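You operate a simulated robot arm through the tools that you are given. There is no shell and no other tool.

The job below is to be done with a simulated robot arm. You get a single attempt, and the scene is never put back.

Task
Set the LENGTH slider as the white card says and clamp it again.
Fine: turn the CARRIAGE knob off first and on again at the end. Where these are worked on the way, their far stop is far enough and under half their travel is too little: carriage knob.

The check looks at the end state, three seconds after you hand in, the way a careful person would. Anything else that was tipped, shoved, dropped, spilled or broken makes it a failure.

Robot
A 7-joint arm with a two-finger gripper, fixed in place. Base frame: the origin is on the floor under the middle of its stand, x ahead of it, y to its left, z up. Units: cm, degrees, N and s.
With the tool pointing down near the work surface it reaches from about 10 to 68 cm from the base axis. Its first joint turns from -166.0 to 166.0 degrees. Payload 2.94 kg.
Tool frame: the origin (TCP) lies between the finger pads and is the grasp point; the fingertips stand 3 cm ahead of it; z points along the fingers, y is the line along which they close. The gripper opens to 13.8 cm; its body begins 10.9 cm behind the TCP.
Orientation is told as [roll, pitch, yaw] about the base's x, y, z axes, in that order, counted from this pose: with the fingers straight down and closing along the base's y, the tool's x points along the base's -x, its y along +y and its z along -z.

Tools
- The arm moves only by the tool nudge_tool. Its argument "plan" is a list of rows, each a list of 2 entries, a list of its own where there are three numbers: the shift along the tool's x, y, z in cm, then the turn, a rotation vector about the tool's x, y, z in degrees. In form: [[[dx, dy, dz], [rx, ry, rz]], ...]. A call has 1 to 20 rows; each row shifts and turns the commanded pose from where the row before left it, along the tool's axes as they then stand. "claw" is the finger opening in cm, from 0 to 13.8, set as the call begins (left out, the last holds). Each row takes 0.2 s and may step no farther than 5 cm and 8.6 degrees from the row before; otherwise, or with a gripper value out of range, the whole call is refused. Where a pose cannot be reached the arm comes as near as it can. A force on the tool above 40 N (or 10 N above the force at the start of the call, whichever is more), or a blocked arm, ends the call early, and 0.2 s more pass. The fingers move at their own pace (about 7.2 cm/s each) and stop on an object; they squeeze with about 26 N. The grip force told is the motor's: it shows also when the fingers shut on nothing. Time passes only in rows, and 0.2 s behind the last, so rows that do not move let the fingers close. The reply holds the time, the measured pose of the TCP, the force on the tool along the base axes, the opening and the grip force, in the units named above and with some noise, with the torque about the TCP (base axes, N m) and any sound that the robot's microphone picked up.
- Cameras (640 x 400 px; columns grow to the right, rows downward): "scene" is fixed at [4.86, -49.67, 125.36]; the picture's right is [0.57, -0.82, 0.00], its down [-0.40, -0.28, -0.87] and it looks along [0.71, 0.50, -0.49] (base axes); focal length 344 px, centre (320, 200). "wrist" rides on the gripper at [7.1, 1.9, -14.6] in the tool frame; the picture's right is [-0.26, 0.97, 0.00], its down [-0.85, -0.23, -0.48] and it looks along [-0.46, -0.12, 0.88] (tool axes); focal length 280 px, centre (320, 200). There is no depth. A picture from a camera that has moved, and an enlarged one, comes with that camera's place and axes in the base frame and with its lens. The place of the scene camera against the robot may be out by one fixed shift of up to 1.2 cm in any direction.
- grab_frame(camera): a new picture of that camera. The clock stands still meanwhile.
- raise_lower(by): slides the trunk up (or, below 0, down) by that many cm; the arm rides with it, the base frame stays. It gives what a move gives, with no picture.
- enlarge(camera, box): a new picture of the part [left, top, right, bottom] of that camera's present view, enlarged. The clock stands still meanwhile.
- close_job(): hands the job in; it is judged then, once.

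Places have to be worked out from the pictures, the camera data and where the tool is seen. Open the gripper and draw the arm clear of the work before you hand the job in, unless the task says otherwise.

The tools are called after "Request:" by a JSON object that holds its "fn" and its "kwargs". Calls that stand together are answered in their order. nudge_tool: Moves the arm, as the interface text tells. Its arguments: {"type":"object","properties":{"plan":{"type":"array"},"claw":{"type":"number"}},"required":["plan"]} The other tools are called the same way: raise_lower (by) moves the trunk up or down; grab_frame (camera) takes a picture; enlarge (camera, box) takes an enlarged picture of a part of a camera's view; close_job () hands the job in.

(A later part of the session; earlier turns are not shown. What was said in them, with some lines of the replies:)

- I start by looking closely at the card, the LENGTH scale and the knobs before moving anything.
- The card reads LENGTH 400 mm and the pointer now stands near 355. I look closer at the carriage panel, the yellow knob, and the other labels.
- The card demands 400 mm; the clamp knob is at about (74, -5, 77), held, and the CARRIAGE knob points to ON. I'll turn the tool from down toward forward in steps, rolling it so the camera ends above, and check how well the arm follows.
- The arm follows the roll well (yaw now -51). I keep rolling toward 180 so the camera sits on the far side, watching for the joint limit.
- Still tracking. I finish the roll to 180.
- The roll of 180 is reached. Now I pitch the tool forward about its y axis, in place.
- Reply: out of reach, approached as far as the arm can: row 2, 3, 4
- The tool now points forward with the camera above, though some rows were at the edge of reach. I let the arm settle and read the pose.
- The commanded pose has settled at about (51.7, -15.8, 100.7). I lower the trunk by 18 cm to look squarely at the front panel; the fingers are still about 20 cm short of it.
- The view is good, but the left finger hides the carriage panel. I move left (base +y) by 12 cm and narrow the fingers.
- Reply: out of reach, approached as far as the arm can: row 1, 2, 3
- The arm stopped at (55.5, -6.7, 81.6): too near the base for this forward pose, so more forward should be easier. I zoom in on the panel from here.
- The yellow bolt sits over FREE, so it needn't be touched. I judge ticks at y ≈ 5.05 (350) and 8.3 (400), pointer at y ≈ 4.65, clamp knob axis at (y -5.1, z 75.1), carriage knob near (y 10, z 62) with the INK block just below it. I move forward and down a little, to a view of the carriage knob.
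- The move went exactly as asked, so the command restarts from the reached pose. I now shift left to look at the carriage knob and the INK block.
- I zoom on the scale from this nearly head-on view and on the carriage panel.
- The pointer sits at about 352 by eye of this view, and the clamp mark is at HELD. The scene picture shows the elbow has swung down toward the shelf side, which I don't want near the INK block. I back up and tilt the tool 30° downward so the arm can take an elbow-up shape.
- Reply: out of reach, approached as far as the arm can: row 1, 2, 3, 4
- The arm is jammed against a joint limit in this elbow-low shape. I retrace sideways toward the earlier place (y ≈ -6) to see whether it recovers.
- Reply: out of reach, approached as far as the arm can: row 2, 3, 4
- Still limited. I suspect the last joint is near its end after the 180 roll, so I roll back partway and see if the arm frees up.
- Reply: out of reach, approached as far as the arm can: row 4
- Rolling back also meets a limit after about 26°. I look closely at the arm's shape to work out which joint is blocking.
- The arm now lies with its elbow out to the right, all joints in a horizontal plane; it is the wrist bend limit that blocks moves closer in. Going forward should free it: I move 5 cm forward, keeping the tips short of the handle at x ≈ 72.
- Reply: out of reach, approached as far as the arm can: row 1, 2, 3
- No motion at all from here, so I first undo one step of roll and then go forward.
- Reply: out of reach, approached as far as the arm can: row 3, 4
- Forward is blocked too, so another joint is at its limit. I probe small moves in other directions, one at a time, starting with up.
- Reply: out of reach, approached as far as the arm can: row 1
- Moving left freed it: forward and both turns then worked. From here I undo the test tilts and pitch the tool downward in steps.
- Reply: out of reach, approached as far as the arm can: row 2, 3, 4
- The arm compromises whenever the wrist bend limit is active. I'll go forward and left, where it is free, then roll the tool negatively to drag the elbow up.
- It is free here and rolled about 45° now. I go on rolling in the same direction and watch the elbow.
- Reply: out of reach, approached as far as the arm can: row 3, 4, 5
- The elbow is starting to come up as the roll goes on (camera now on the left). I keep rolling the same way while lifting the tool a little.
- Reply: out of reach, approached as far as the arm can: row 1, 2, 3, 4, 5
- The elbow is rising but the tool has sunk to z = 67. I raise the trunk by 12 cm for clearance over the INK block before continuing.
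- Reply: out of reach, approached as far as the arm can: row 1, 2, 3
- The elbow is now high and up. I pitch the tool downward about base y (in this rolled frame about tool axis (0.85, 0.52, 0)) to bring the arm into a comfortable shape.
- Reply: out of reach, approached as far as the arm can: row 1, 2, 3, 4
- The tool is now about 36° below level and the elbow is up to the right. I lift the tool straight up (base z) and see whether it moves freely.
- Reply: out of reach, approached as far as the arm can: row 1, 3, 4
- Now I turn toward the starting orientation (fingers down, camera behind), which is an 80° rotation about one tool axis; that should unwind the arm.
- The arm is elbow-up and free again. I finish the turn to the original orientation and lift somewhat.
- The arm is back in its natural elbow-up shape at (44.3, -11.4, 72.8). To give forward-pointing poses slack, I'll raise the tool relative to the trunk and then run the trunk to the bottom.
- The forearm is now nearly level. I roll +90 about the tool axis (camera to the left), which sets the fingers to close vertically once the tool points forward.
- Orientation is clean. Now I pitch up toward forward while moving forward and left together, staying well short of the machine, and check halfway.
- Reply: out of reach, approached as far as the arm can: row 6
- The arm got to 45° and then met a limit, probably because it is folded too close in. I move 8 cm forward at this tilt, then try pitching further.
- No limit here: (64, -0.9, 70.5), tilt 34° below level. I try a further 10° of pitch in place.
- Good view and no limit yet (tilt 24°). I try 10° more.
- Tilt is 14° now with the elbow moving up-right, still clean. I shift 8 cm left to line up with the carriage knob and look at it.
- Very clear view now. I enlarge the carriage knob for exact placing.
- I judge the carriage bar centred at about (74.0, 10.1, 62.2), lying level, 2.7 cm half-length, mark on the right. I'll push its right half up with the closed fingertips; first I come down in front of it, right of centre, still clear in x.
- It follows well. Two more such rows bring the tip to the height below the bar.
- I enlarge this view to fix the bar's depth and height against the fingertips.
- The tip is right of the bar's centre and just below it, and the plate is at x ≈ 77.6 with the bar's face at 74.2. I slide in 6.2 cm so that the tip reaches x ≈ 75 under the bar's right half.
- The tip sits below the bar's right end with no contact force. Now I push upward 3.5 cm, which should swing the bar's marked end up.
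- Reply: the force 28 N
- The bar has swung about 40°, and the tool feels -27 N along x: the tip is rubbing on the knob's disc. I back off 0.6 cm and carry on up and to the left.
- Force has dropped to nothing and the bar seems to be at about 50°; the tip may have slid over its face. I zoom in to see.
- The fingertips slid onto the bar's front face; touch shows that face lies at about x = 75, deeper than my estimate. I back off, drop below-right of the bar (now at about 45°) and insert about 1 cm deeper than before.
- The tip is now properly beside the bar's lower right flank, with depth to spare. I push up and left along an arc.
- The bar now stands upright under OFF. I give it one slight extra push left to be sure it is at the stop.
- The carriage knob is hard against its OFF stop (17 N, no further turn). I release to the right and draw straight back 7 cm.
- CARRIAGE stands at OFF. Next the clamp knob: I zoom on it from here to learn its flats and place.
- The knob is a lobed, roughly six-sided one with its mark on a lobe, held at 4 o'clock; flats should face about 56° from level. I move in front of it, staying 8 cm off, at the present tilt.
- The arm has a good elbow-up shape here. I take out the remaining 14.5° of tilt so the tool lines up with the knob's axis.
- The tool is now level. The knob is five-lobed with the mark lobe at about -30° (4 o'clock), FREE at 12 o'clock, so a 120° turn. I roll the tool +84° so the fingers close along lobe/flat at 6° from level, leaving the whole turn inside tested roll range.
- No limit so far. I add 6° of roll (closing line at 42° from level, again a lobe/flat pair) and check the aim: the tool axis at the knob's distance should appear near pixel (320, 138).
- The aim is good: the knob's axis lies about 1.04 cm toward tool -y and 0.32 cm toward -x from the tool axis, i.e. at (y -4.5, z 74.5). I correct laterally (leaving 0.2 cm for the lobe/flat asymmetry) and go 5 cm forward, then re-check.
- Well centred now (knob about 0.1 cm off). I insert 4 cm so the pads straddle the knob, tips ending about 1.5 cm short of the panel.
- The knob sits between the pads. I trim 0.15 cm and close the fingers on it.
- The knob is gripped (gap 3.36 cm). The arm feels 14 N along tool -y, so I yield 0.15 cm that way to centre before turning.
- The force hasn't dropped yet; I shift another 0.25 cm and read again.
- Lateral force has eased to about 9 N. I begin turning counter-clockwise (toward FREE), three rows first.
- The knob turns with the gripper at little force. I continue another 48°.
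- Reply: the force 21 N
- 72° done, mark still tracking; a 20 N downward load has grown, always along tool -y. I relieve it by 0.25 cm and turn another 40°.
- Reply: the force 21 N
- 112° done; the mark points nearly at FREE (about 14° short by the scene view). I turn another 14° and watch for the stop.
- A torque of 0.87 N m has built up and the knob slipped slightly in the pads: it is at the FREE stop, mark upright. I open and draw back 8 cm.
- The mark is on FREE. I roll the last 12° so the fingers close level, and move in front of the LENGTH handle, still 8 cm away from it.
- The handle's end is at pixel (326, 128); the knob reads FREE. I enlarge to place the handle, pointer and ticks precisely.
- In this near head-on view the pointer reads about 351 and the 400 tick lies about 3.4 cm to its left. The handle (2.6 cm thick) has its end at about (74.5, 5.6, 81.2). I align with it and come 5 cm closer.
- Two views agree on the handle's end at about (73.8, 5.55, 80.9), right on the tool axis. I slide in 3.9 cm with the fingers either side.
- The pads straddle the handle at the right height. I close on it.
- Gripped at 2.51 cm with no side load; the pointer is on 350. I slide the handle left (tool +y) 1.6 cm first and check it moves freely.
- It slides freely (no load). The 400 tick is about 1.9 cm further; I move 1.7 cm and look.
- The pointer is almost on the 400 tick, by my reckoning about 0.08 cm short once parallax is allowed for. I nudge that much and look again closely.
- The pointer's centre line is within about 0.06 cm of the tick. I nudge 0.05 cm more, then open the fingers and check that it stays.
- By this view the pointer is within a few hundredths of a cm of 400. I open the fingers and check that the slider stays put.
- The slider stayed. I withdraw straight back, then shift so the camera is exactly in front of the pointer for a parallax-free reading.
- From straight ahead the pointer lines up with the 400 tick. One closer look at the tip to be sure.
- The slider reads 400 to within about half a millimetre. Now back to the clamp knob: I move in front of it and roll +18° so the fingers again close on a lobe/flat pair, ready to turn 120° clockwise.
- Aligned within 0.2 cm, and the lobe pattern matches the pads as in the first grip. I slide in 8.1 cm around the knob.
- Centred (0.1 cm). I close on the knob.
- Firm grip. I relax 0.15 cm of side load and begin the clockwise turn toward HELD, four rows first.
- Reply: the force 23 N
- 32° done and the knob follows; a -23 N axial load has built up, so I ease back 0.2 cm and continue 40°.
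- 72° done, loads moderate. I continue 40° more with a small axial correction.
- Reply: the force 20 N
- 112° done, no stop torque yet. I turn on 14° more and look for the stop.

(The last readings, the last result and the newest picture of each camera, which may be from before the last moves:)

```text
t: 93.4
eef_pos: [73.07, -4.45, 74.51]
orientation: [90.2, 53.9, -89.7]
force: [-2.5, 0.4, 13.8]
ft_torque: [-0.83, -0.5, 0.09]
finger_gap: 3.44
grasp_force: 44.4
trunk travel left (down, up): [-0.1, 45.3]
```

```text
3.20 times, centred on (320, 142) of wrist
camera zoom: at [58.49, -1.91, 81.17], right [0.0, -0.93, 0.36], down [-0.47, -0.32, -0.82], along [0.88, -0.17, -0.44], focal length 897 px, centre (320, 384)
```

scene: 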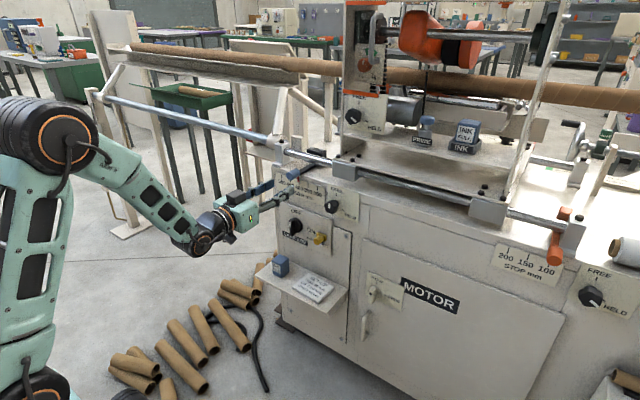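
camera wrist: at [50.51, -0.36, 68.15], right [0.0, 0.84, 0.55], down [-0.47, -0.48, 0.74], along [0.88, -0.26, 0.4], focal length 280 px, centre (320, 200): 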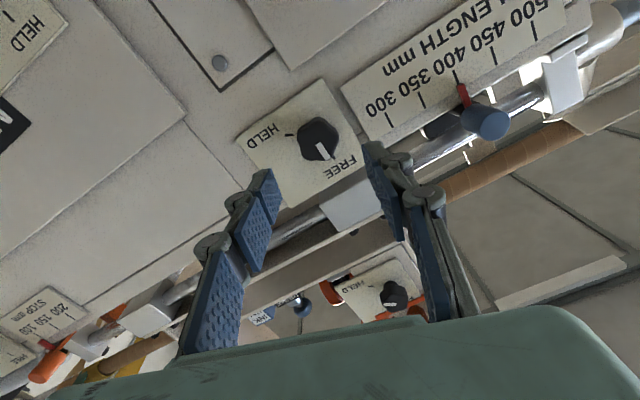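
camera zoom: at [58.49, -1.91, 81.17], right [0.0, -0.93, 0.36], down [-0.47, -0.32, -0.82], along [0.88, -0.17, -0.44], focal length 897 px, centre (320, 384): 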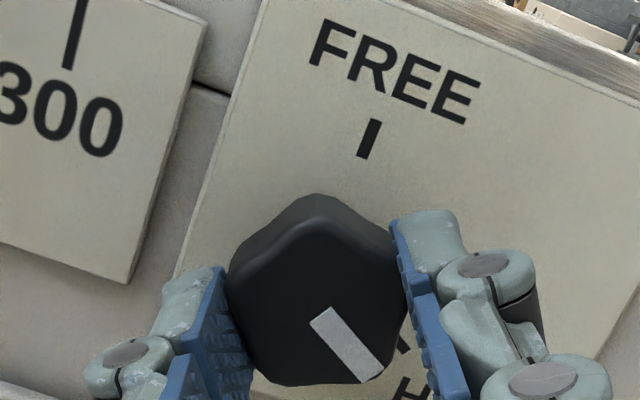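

Torque of -0.83 N m and a slight slip: the knob is at its HELD stop. I open and withdraw 8 cm, then check knob and pointer.

Request:
{"fn": "nudge_tool", "kwargs": {"plan": [[[0, 0, 0], [0, 0, 0]], [[0, 0, 0], [0, 0, 0]]], "claw": 6}}

Request:
{"fn": "nudge_tool", "kwargs": {"plan": [[[0, 0, -2], [0, 0, 0]], [[0, 0, -2], [0, 0, 0]], [[0, 0, -2], [0, 0, 0]], [[0, 0, -2], [0, 0, 0]], [[0, 0, 0], [0, 0, 0]]]}}

Request:
{"fn": "grab_frame", "kwargs": {"camera": "wrist"}}

Request:
{"fn": "enlarge", "kwargs": {"camera": "wrist", "box": [220, 80, 420, 205]}}

Request:
{"fn": "grab_frame", "kwargs": {"camera": "scene"}}

```text
t: 94.0
eef_pos: [73.19, -4.32, 74.37]
orientation: [89.9, 53.8, -90.0]
force: [-0.4, -0.8, -0.2]
ft_torque: [0.0, 0.0, 0.0]
finger_gap: 5.99
grasp_force: 0.0
trunk travel left (down, up): [-0.1, 45.3]
```

```text
t: 95.2
eef_pos: [65.24, -4.45, 74.37]
orientation: [90.1, 53.7, -89.6]
force: [-0.2, -0.1, 0.1]
ft_torque: [-0.03, 0.01, -0.02]
finger_gap: 6.03
grasp_force: 0.0
trunk travel left (down, up): [-0.1, 45.3]
```

```text
taken
camera wrist: at [50.71, -1.83, 80.97], right [0.0, -0.93, 0.36], down [-0.47, -0.32, -0.82], along [0.88, -0.17, -0.44], focal length 280 px, centre (320, 200)
```

wrist: 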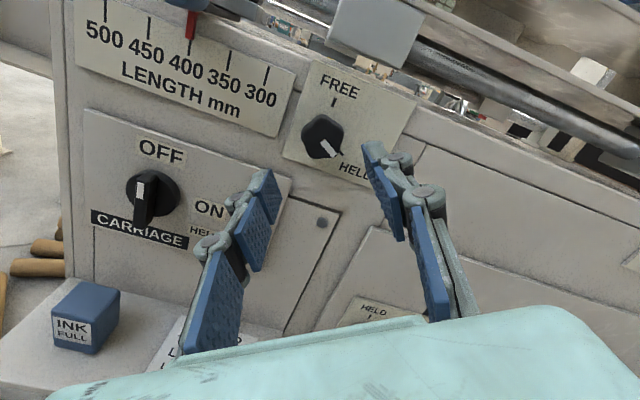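

```text
3.20 times, centred on (320, 142) of wrist
camera zoom: at [50.71, -1.83, 80.97], right [0.0, -0.93, 0.36], down [-0.47, -0.32, -0.82], along [0.88, -0.17, -0.44], focal length 897 px, centre (320, 384)
```

zoom: 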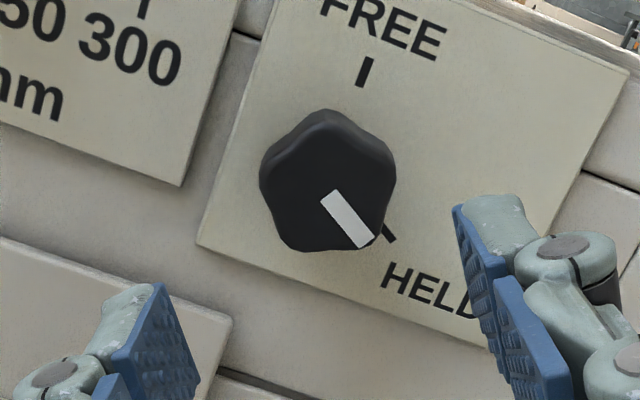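

```text
taken
```

scene: 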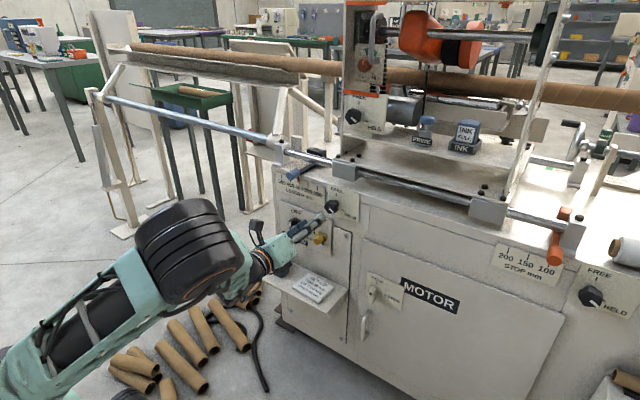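

HELD is set with the mark on its tick, and the pointer remains at 400. Now I roll back to camera-left, close the fingers and restore the slight downward tilt for pushing the carriage knob.

Request:
{"fn": "nudge_tool", "kwargs": {"plan": [[[0, 0, 0], [0, 0, -7.7]], [[0, 0, 0], [0, 0, -7.7]], [[0, 0, 0], [0, 0, -7.7]], [[0, 0, 0], [0, 0, -7.7]], [[0, 0, 0], [0, 0, -7.7]], [[0, 0, 0], [0, 0, -7.7]], [[0, 0, 0], [0, 0, -7.5]], [[0, 0, 0], [5, 0, 0]], [[0, 0, 0], [5, 0, 0]], [[0, 0, 0], [4.5, 0, 0]], [[0, 0, 0], [0, 0, 0]]], "claw": 0}}

Request:
{"fn": "grab_frame", "kwargs": {"camera": "scene"}}

```text
t: 97.6
eef_pos: [65.16, -4.46, 74.43]
orientation: [75.4, 0.1, -89.8]
force: [0.2, -0.3, 0.0]
ft_torque: [0.01, -0.02, -0.01]
finger_gap: 0.01
grasp_force: 26.0
trunk travel left (down, up): [-0.1, 45.3]
```

```text
taken
```

scene: 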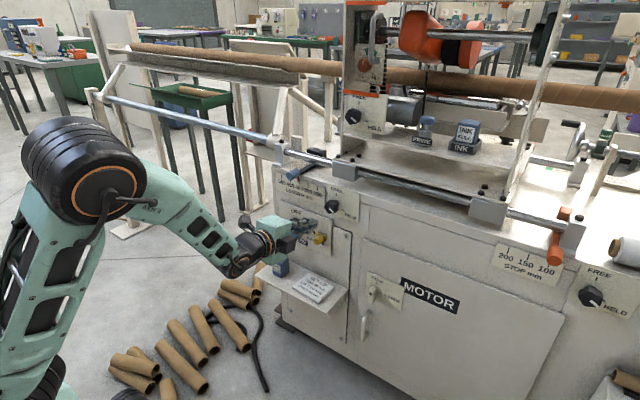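

Good elbow-up shape again. I move to the left and above side of the upright carriage bar, staying clear in front.

Request:
{"fn": "nudge_tool", "kwargs": {"plan": [[[2.87, -1.44, 0.51], [0, 0, 0]], [[2.87, -1.44, 0.51], [0, 0, 0]], [[2.87, -1.44, 0.51], [0, 0, 0]], [[2.87, -1.44, 0.51], [0, 0, 0]], [[2.87, -1.44, 0.51], [0, 0, 0]], [[2.87, -1.44, 0.51], [0, 0, 0]], [[0, 0, 0], [0, 0, 0]]]}}

Request:
{"fn": "grab_frame", "kwargs": {"camera": "wrist"}}

Request:
{"fn": "enlarge", "kwargs": {"camera": "scene", "box": [200, 150, 360, 250]}}

```text
t: 99.2
eef_pos: [65.94, 12.82, 65.5]
orientation: [75.6, 0.2, -89.7]
force: [1.0, 0.5, 0.2]
ft_torque: [0.02, 0.0, 0.0]
finger_gap: 0.0
grasp_force: 25.9
trunk travel left (down, up): [-0.1, 45.3]
```

```text
taken
camera wrist: at [52.3, 19.84, 70.87], right [0.24, -0.26, 0.93], down [-0.51, -0.85, -0.11], along [0.82, -0.45, -0.34], focal length 280 px, centre (320, 200)
```

wrist: 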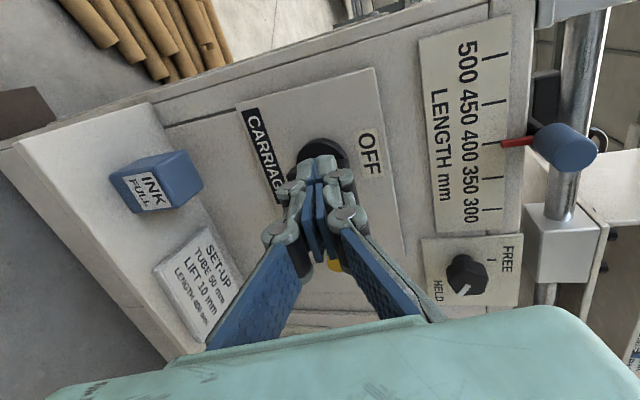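

```text
4.00 times, centred on (280, 200) of scene
camera zoom: at [4.86, -49.67, 125.36], right [0.57, -0.82, 0.0], down [-0.4, -0.28, -0.87], along [0.71, 0.5, -0.49], focal length 1374 px, centre (480, 200)
```

zoom: 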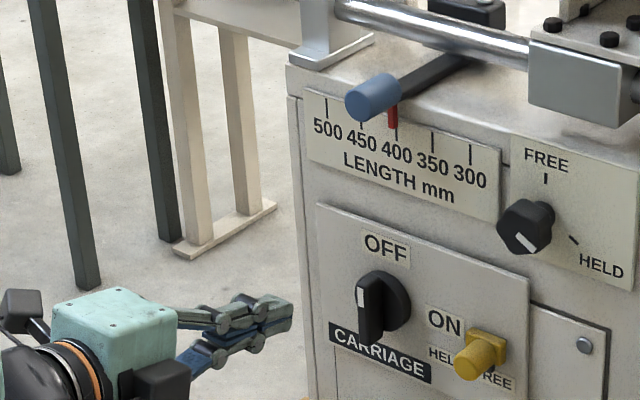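

The bar is upright and untouched. I slide in 7 cm to the bar's upper left side.

Request:
{"fn": "nudge_tool", "kwargs": {"plan": [[[0, 0.44, 1.7], [0, 0, 0]], [[0, 0.44, 1.7], [0, 0, 0]], [[0, 0.44, 1.7], [0, 0, 0]], [[0, 0.44, 1.7], [0, 0, 0]], [[0, 0, 0], [0, 0, 0]]]}}

Request:
{"fn": "enlarge", "kwargs": {"camera": "wrist", "box": [230, 100, 390, 200]}}

Request:
{"fn": "enlarge", "kwargs": {"camera": "scene", "box": [262, 200, 326, 240]}}

```text
t: 100.4
eef_pos: [72.84, 12.87, 65.27]
orientation: [75.5, 0.1, -89.7]
force: [0.3, -0.9, -0.7]
ft_torque: [-0.02, 0.03, 0.02]
finger_gap: 0.0
grasp_force: 25.4
trunk travel left (down, up): [-0.1, 45.3]
```

```text
4.00 times, centred on (310, 150) of wrist
camera zoom: at [59.23, 19.8, 70.68], right [0.24, -0.26, 0.93], down [-0.51, -0.85, -0.11], along [0.82, -0.45, -0.34], focal length 1122 px, centre (360, 400)
```

zoom: 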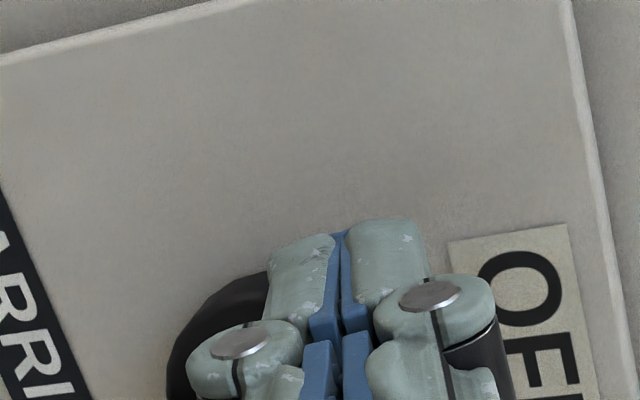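

```text
10.00 times, centred on (294, 220) of scene
camera zoom: at [4.86, -49.67, 125.36], right [0.57, -0.82, 0.0], down [-0.4, -0.28, -0.87], along [0.71, 0.5, -0.49], focal length 3435 px, centre (580, 0)
```

zoom: 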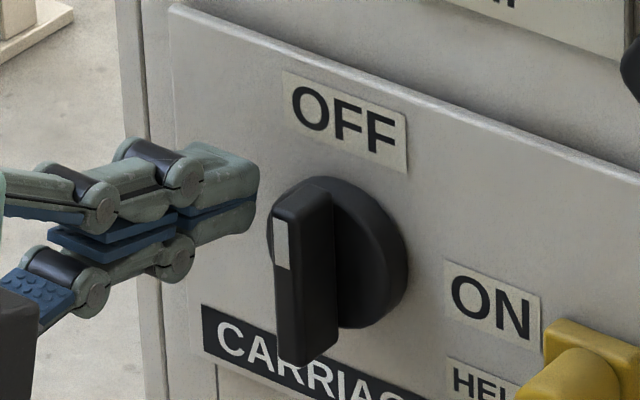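

The tip is at the bar's upper left, no contact. I push right 3 cm, swinging the marked end toward ON.

Request:
{"fn": "nudge_tool", "kwargs": {"plan": [[[-0.5, 0, 0], [0, 0, 0]], [[-0.5, 0, 0], [0, 0, 0]], [[-0.5, 0, 0], [0, 0, 0]], [[-0.5, 0, 0], [0, 0, 0]], [[-0.5, 0, 0], [0, 0, 0]], [[-0.5, 0, 0], [0, 0, 0]], [[0, 0, 0], [0, 0, 0]]]}}

Request:
{"fn": "enlarge", "kwargs": {"camera": "wrist", "box": [230, 80, 390, 180]}}

Request:
{"fn": "enlarge", "kwargs": {"camera": "scene", "box": [262, 200, 326, 240]}}

```text
t: 102.0
eef_pos: [72.73, 9.86, 65.25]
orientation: [75.5, 0.1, -89.9]
force: [-0.4, 0.2, 0.0]
ft_torque: [-0.01, 0.0, -0.04]
finger_gap: 0.0
grasp_force: 26.2
trunk travel left (down, up): [-0.1, 45.3]
```

```text
4.00 times, centred on (310, 130) of wrist
camera zoom: at [59.2, 16.78, 70.65], right [0.24, -0.26, 0.93], down [-0.51, -0.85, -0.11], along [0.82, -0.45, -0.34], focal length 1122 px, centre (360, 480)
```

zoom: 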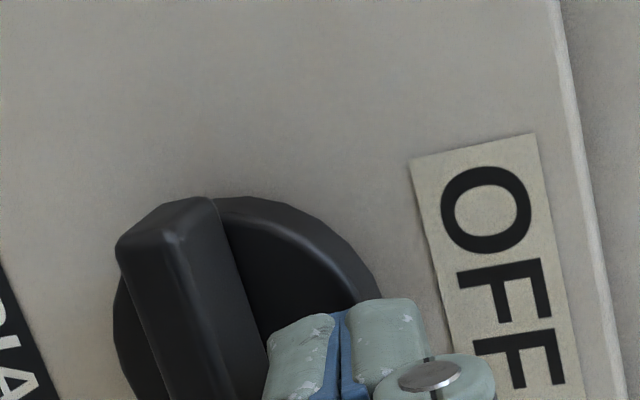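

```text
10.00 times, centred on (294, 220) of scene
camera zoom: at [4.86, -49.67, 125.36], right [0.57, -0.82, 0.0], down [-0.4, -0.28, -0.87], along [0.71, 0.5, -0.49], focal length 3435 px, centre (580, 0)
```

zoom: 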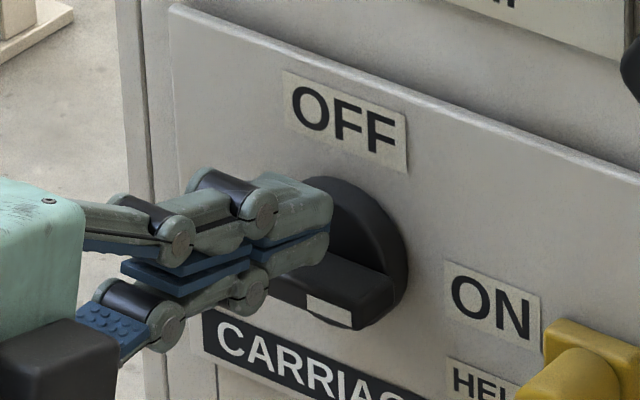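

The bar has swung almost to level at ON. I move right and slightly down to seat it fully against the stop.

Request:
{"fn": "nudge_tool", "kwargs": {"plan": [[[-0.5, -0.15, 0.04], [0, 0, 0]], [[-0.5, -0.15, 0.04], [0, 0, 0]], [[-0.4, -0.2, 0.05], [0, 0, 0]], [[0, 0, 0], [0, 0, 0]]]}}

Request:
{"fn": "enlarge", "kwargs": {"camera": "wrist", "box": [230, 80, 390, 180]}}

Request:
{"fn": "enlarge", "kwargs": {"camera": "scene", "box": [262, 200, 326, 240]}}

```text
t: 103.0
eef_pos: [72.75, 8.5, 64.81]
orientation: [75.4, 0.1, -89.7]
force: [-0.1, -0.4, -0.7]
ft_torque: [0.01, 0.0, 0.0]
finger_gap: 0.0
grasp_force: 26.0
trunk travel left (down, up): [-0.1, 45.3]
```

```text
4.00 times, centred on (310, 130) of wrist
camera zoom: at [59.27, 15.39, 70.16], right [0.24, -0.26, 0.93], down [-0.51, -0.85, -0.11], along [0.82, -0.45, -0.34], focal length 1122 px, centre (360, 480)
```

zoom: 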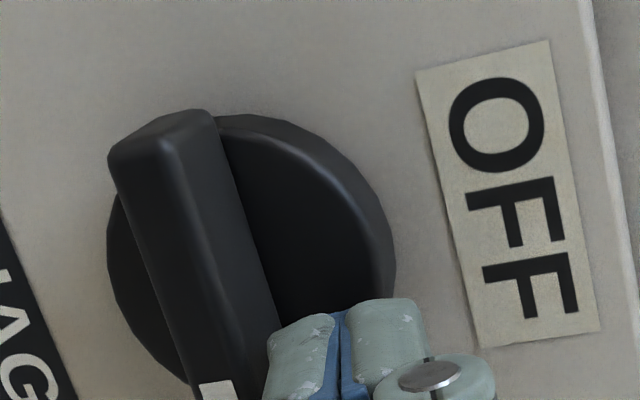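

```text
10.00 times, centred on (294, 220) of scene
camera zoom: at [4.86, -49.67, 125.36], right [0.57, -0.82, 0.0], down [-0.4, -0.28, -0.87], along [0.71, 0.5, -0.49], focal length 3435 px, centre (580, 0)
```

zoom: 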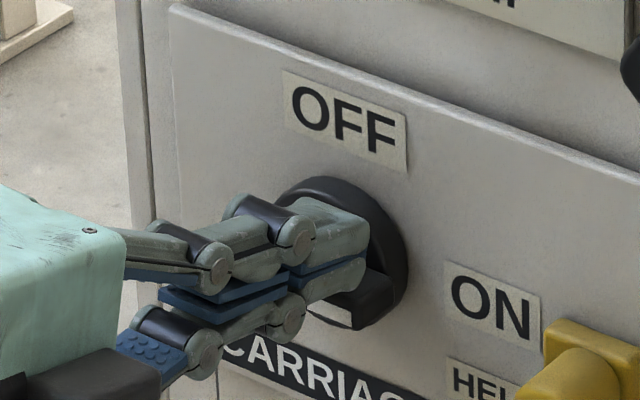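

The bar looks level as at the start. I press down gently to confirm it's at the ON stop.

Request:
{"fn": "nudge_tool", "kwargs": {"plan": [[[0, -0.3, 0.08], [0, 0, 0]], [[0, -0.25, 0.06], [0, 0, 0]], [[0, 0, 0], [0, 0, 0]]]}}

Request:
{"fn": "enlarge", "kwargs": {"camera": "scene", "box": [262, 200, 326, 240]}}

```text
t: 103.8
eef_pos: [72.88, 8.43, 64.28]
orientation: [75.6, 0.2, -89.6]
force: [-0.7, -0.6, 3.0]
ft_torque: [-0.03, -0.05, -0.01]
finger_gap: 0.0
grasp_force: 25.8
trunk travel left (down, up): [-0.1, 45.3]
```

```text
10.00 times, centred on (294, 220) of scene
camera zoom: at [4.86, -49.67, 125.36], right [0.57, -0.82, 0.0], down [-0.4, -0.28, -0.87], along [0.71, 0.5, -0.49], focal length 3435 px, centre (580, 0)
```

zoom: 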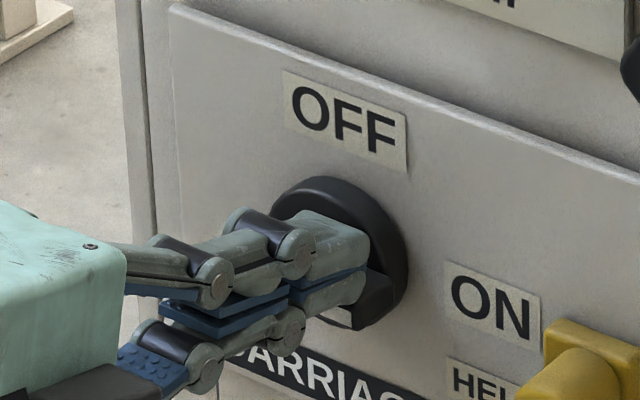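

Light contact (3 N). A little more to feel the stop.

Request:
{"fn": "nudge_tool", "kwargs": {"plan": [[[0, -0.2, 0.05], [0, 0, 0]], [[0, 0, 0], [0, 0, 0]], [[0, 0, 0], [0, 0, 0]]]}}

```text
t: 104.6
eef_pos: [72.78, 8.37, 64.21]
orientation: [75.9, 0.2, -89.7]
force: [0.2, 3.6, 11.7]
ft_torque: [0.06, -0.23, 0.09]
finger_gap: 0.01
grasp_force: 26.5
trunk travel left (down, up): [-0.1, 45.3]
```

Firm resistance (12 N): it is at the ON stop. I lift off and draw back 8 cm, then check everything.

Request:
{"fn": "nudge_tool", "kwargs": {"plan": [[[0, 0.6, -0.15], [0, 0, 0]], [[0, -0.5, -1.94], [0, 0, 0]], [[0, -0.5, -1.94], [0, 0, 0]], [[0, -0.5, -1.94], [0, 0, 0]], [[0, -0.5, -1.94], [0, 0, 0]], [[0, 0, 0], [0, 0, 0]]]}}

Request:
{"fn": "grab_frame", "kwargs": {"camera": "wrist"}}

Request:
{"fn": "grab_frame", "kwargs": {"camera": "scene"}}

Request:
{"fn": "enlarge", "kwargs": {"camera": "scene", "box": [262, 165, 374, 235]}}

```text
t: 106.0
eef_pos: [64.75, 8.46, 64.45]
orientation: [75.5, 0.1, -89.7]
force: [0.7, -0.1, 0.5]
ft_torque: [-0.03, 0.0, -0.04]
finger_gap: 0.0
grasp_force: 26.4
trunk travel left (down, up): [-0.1, 45.3]
```

```text
taken
camera wrist: at [51.19, 15.46, 69.88], right [0.24, -0.26, 0.93], down [-0.51, -0.85, -0.11], along [0.82, -0.45, -0.34], focal length 280 px, centre (320, 200)
```

wrist: 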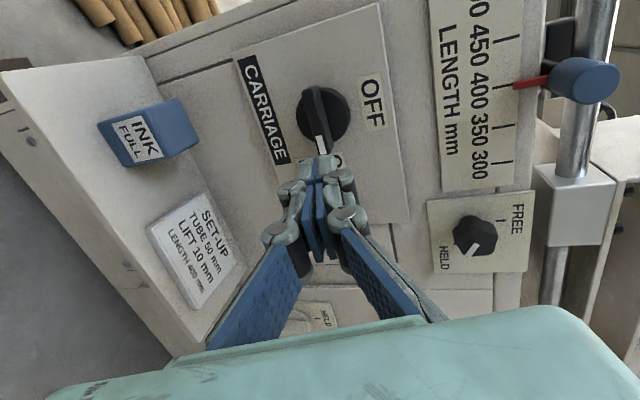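

```text
taken
```

scene: 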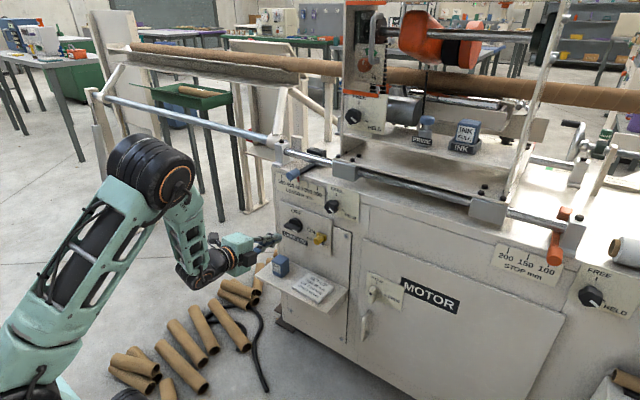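

```text
5.71 times, centred on (318, 200) of scene
camera zoom: at [4.86, -49.67, 125.36], right [0.57, -0.82, 0.0], down [-0.4, -0.28, -0.87], along [0.71, 0.5, -0.49], focal length 1963 px, centre (331, 200)
```

zoom: 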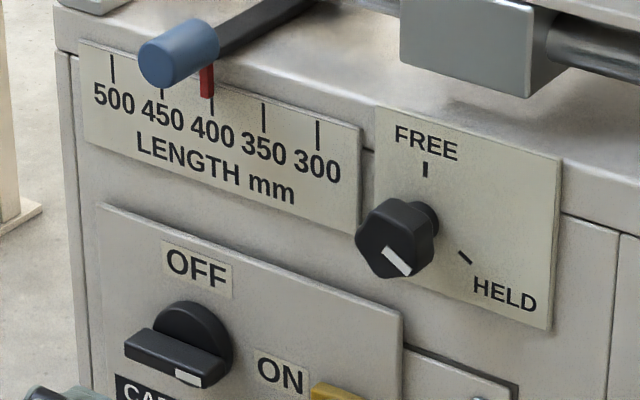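

Everything reads as wanted: CARRIAGE at ON, clamp at HELD, pointer at 400; INK block and card undisturbed. I draw the arm away, tilting the tool down as it retreats.

Request:
{"fn": "nudge_tool", "kwargs": {"plan": [[[-1.2, 0.11, -1.58], [8.5, 0, 0]], [[-1.2, -0.13, -1.58], [8.5, 0, 0]], [[-1.2, -0.36, -1.54], [8.5, 0, 0]], [[-1.2, -0.58, -1.47], [8.5, 0, 0]], [[-1.2, -0.79, -1.37], [8.5, 0, 0]], [[-1.2, -0.99, -1.24], [8.5, 0, 0]], [[0, 0, 0], [0, 0, 0]]]}}

Request:
{"fn": "grab_frame", "kwargs": {"camera": "scene"}}

```text
t: 107.6
eef_pos: [55.93, 1.16, 67.77]
orientation: [24.5, 0.0, -89.8]
force: [0.2, -0.6, 0.8]
ft_torque: [-0.01, 0.0, 0.02]
finger_gap: 0.0
grasp_force: 25.9
trunk travel left (down, up): [-0.1, 45.3]
```

```text
taken
```

scene: 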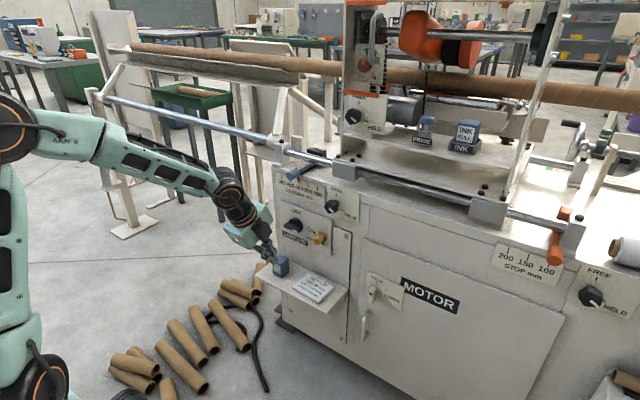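

Clear of the machine. I retreat another 10 cm and open the gripper.

Request:
{"fn": "nudge_tool", "kwargs": {"plan": [[[0, -2.28, -1.04], [0, 0, 0]], [[0, -2.28, -1.04], [0, 0, 0]], [[0, -2.28, -1.04], [0, 0, 0]], [[0, -2.28, -1.04], [0, 0, 0]], [[0, 0, 0], [0, 0, 0]]]}}

Request:
{"fn": "nudge_tool", "kwargs": {"plan": [[[0, 0, 0], [0, 0, 0]], [[0, 0, 0], [0, 0, 0]], [[0, 0, 0], [0, 0, 0]], [[0, 0, 0], [0, 0, 0]]], "claw": 10}}

Request:
{"fn": "grab_frame", "kwargs": {"camera": "scene"}}

Request:
{"fn": "enlarge", "kwargs": {"camera": "scene", "box": [250, 160, 378, 240]}}

Request:
{"fn": "enlarge", "kwargs": {"camera": "scene", "box": [240, 220, 368, 300]}}

```text
t: 108.8
eef_pos: [45.88, 1.0, 67.5]
orientation: [24.6, 0.2, -89.8]
force: [0.3, -0.4, 0.0]
ft_torque: [-0.02, 0.02, 0.02]
finger_gap: 0.03
grasp_force: 26.1
trunk travel left (down, up): [-0.1, 45.3]
```

```text
t: 109.8
eef_pos: [45.84, 0.94, 67.53]
orientation: [24.5, 0.1, -89.7]
force: [0.1, -0.8, -0.3]
ft_torque: [-0.01, 0.03, -0.02]
finger_gap: 10.01
grasp_force: 0.0
trunk travel left (down, up): [-0.1, 45.3]
```

```text
taken
```

scene: 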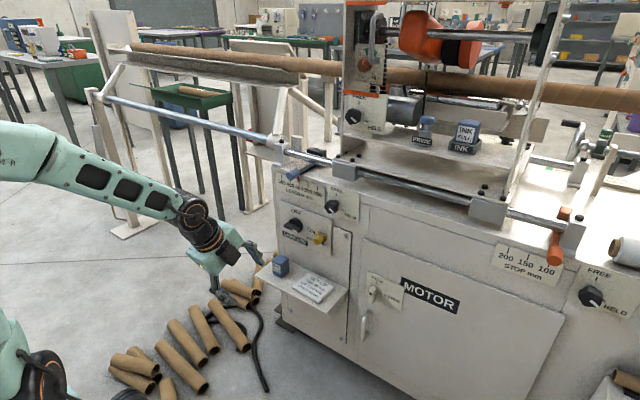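

```text
5.00 times, centred on (314, 200) of scene
camera zoom: at [4.86, -49.67, 125.36], right [0.57, -0.82, 0.0], down [-0.4, -0.28, -0.87], along [0.71, 0.5, -0.49], focal length 1718 px, centre (350, 200)
```

zoom: 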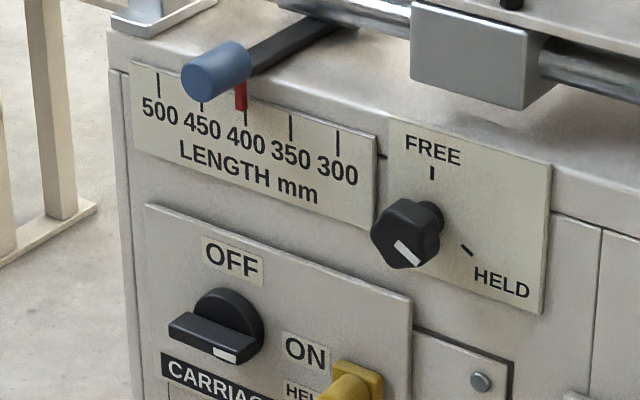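

```text
5.00 times, centred on (304, 260) of scene
camera zoom: at [4.86, -49.67, 125.36], right [0.57, -0.82, 0.0], down [-0.4, -0.28, -0.87], along [0.71, 0.5, -0.49], focal length 1718 px, centre (400, -100)
```

zoom: 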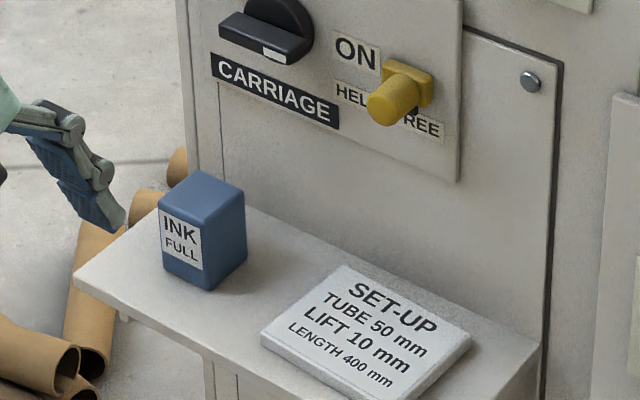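

All is as required: LENGTH at 400 and clamped at HELD, CARRIAGE back ON, nothing else disturbed, gripper open and arm clear. I hand the job in.

Request:
{"fn": "close_job", "kwargs": {}}

```text
The job is handed in.
```

The LENGTH slider is set to 400 mm, as the white card says, and clamped again. I've handed the job in.

- **Carriage knob:** I turned it fully to OFF before touching the slider, then back against its ON stop at the end.
- **Clamp knob:** I turned it to its FREE stop to move the slider, then back to its HELD stop. The mark sits on the HELD tick.
- **Length pointer:** From straight ahead it lines up with the 400 tick to within about half a millimetre on the scale. That check was made before clamping. Afterwards it still showed at 400, but I only saw it at an angle.
- **Surroundings:** The INK block, the card and the yellow bolt are where they were in the last pictures. The gripper is open and the arm is clear of the machine.

On the first push at the carriage knob, the fingertip slid onto the knob's face and pressed it with about 27 N. I backed off and pushed again from the side. The pictures show no damage.
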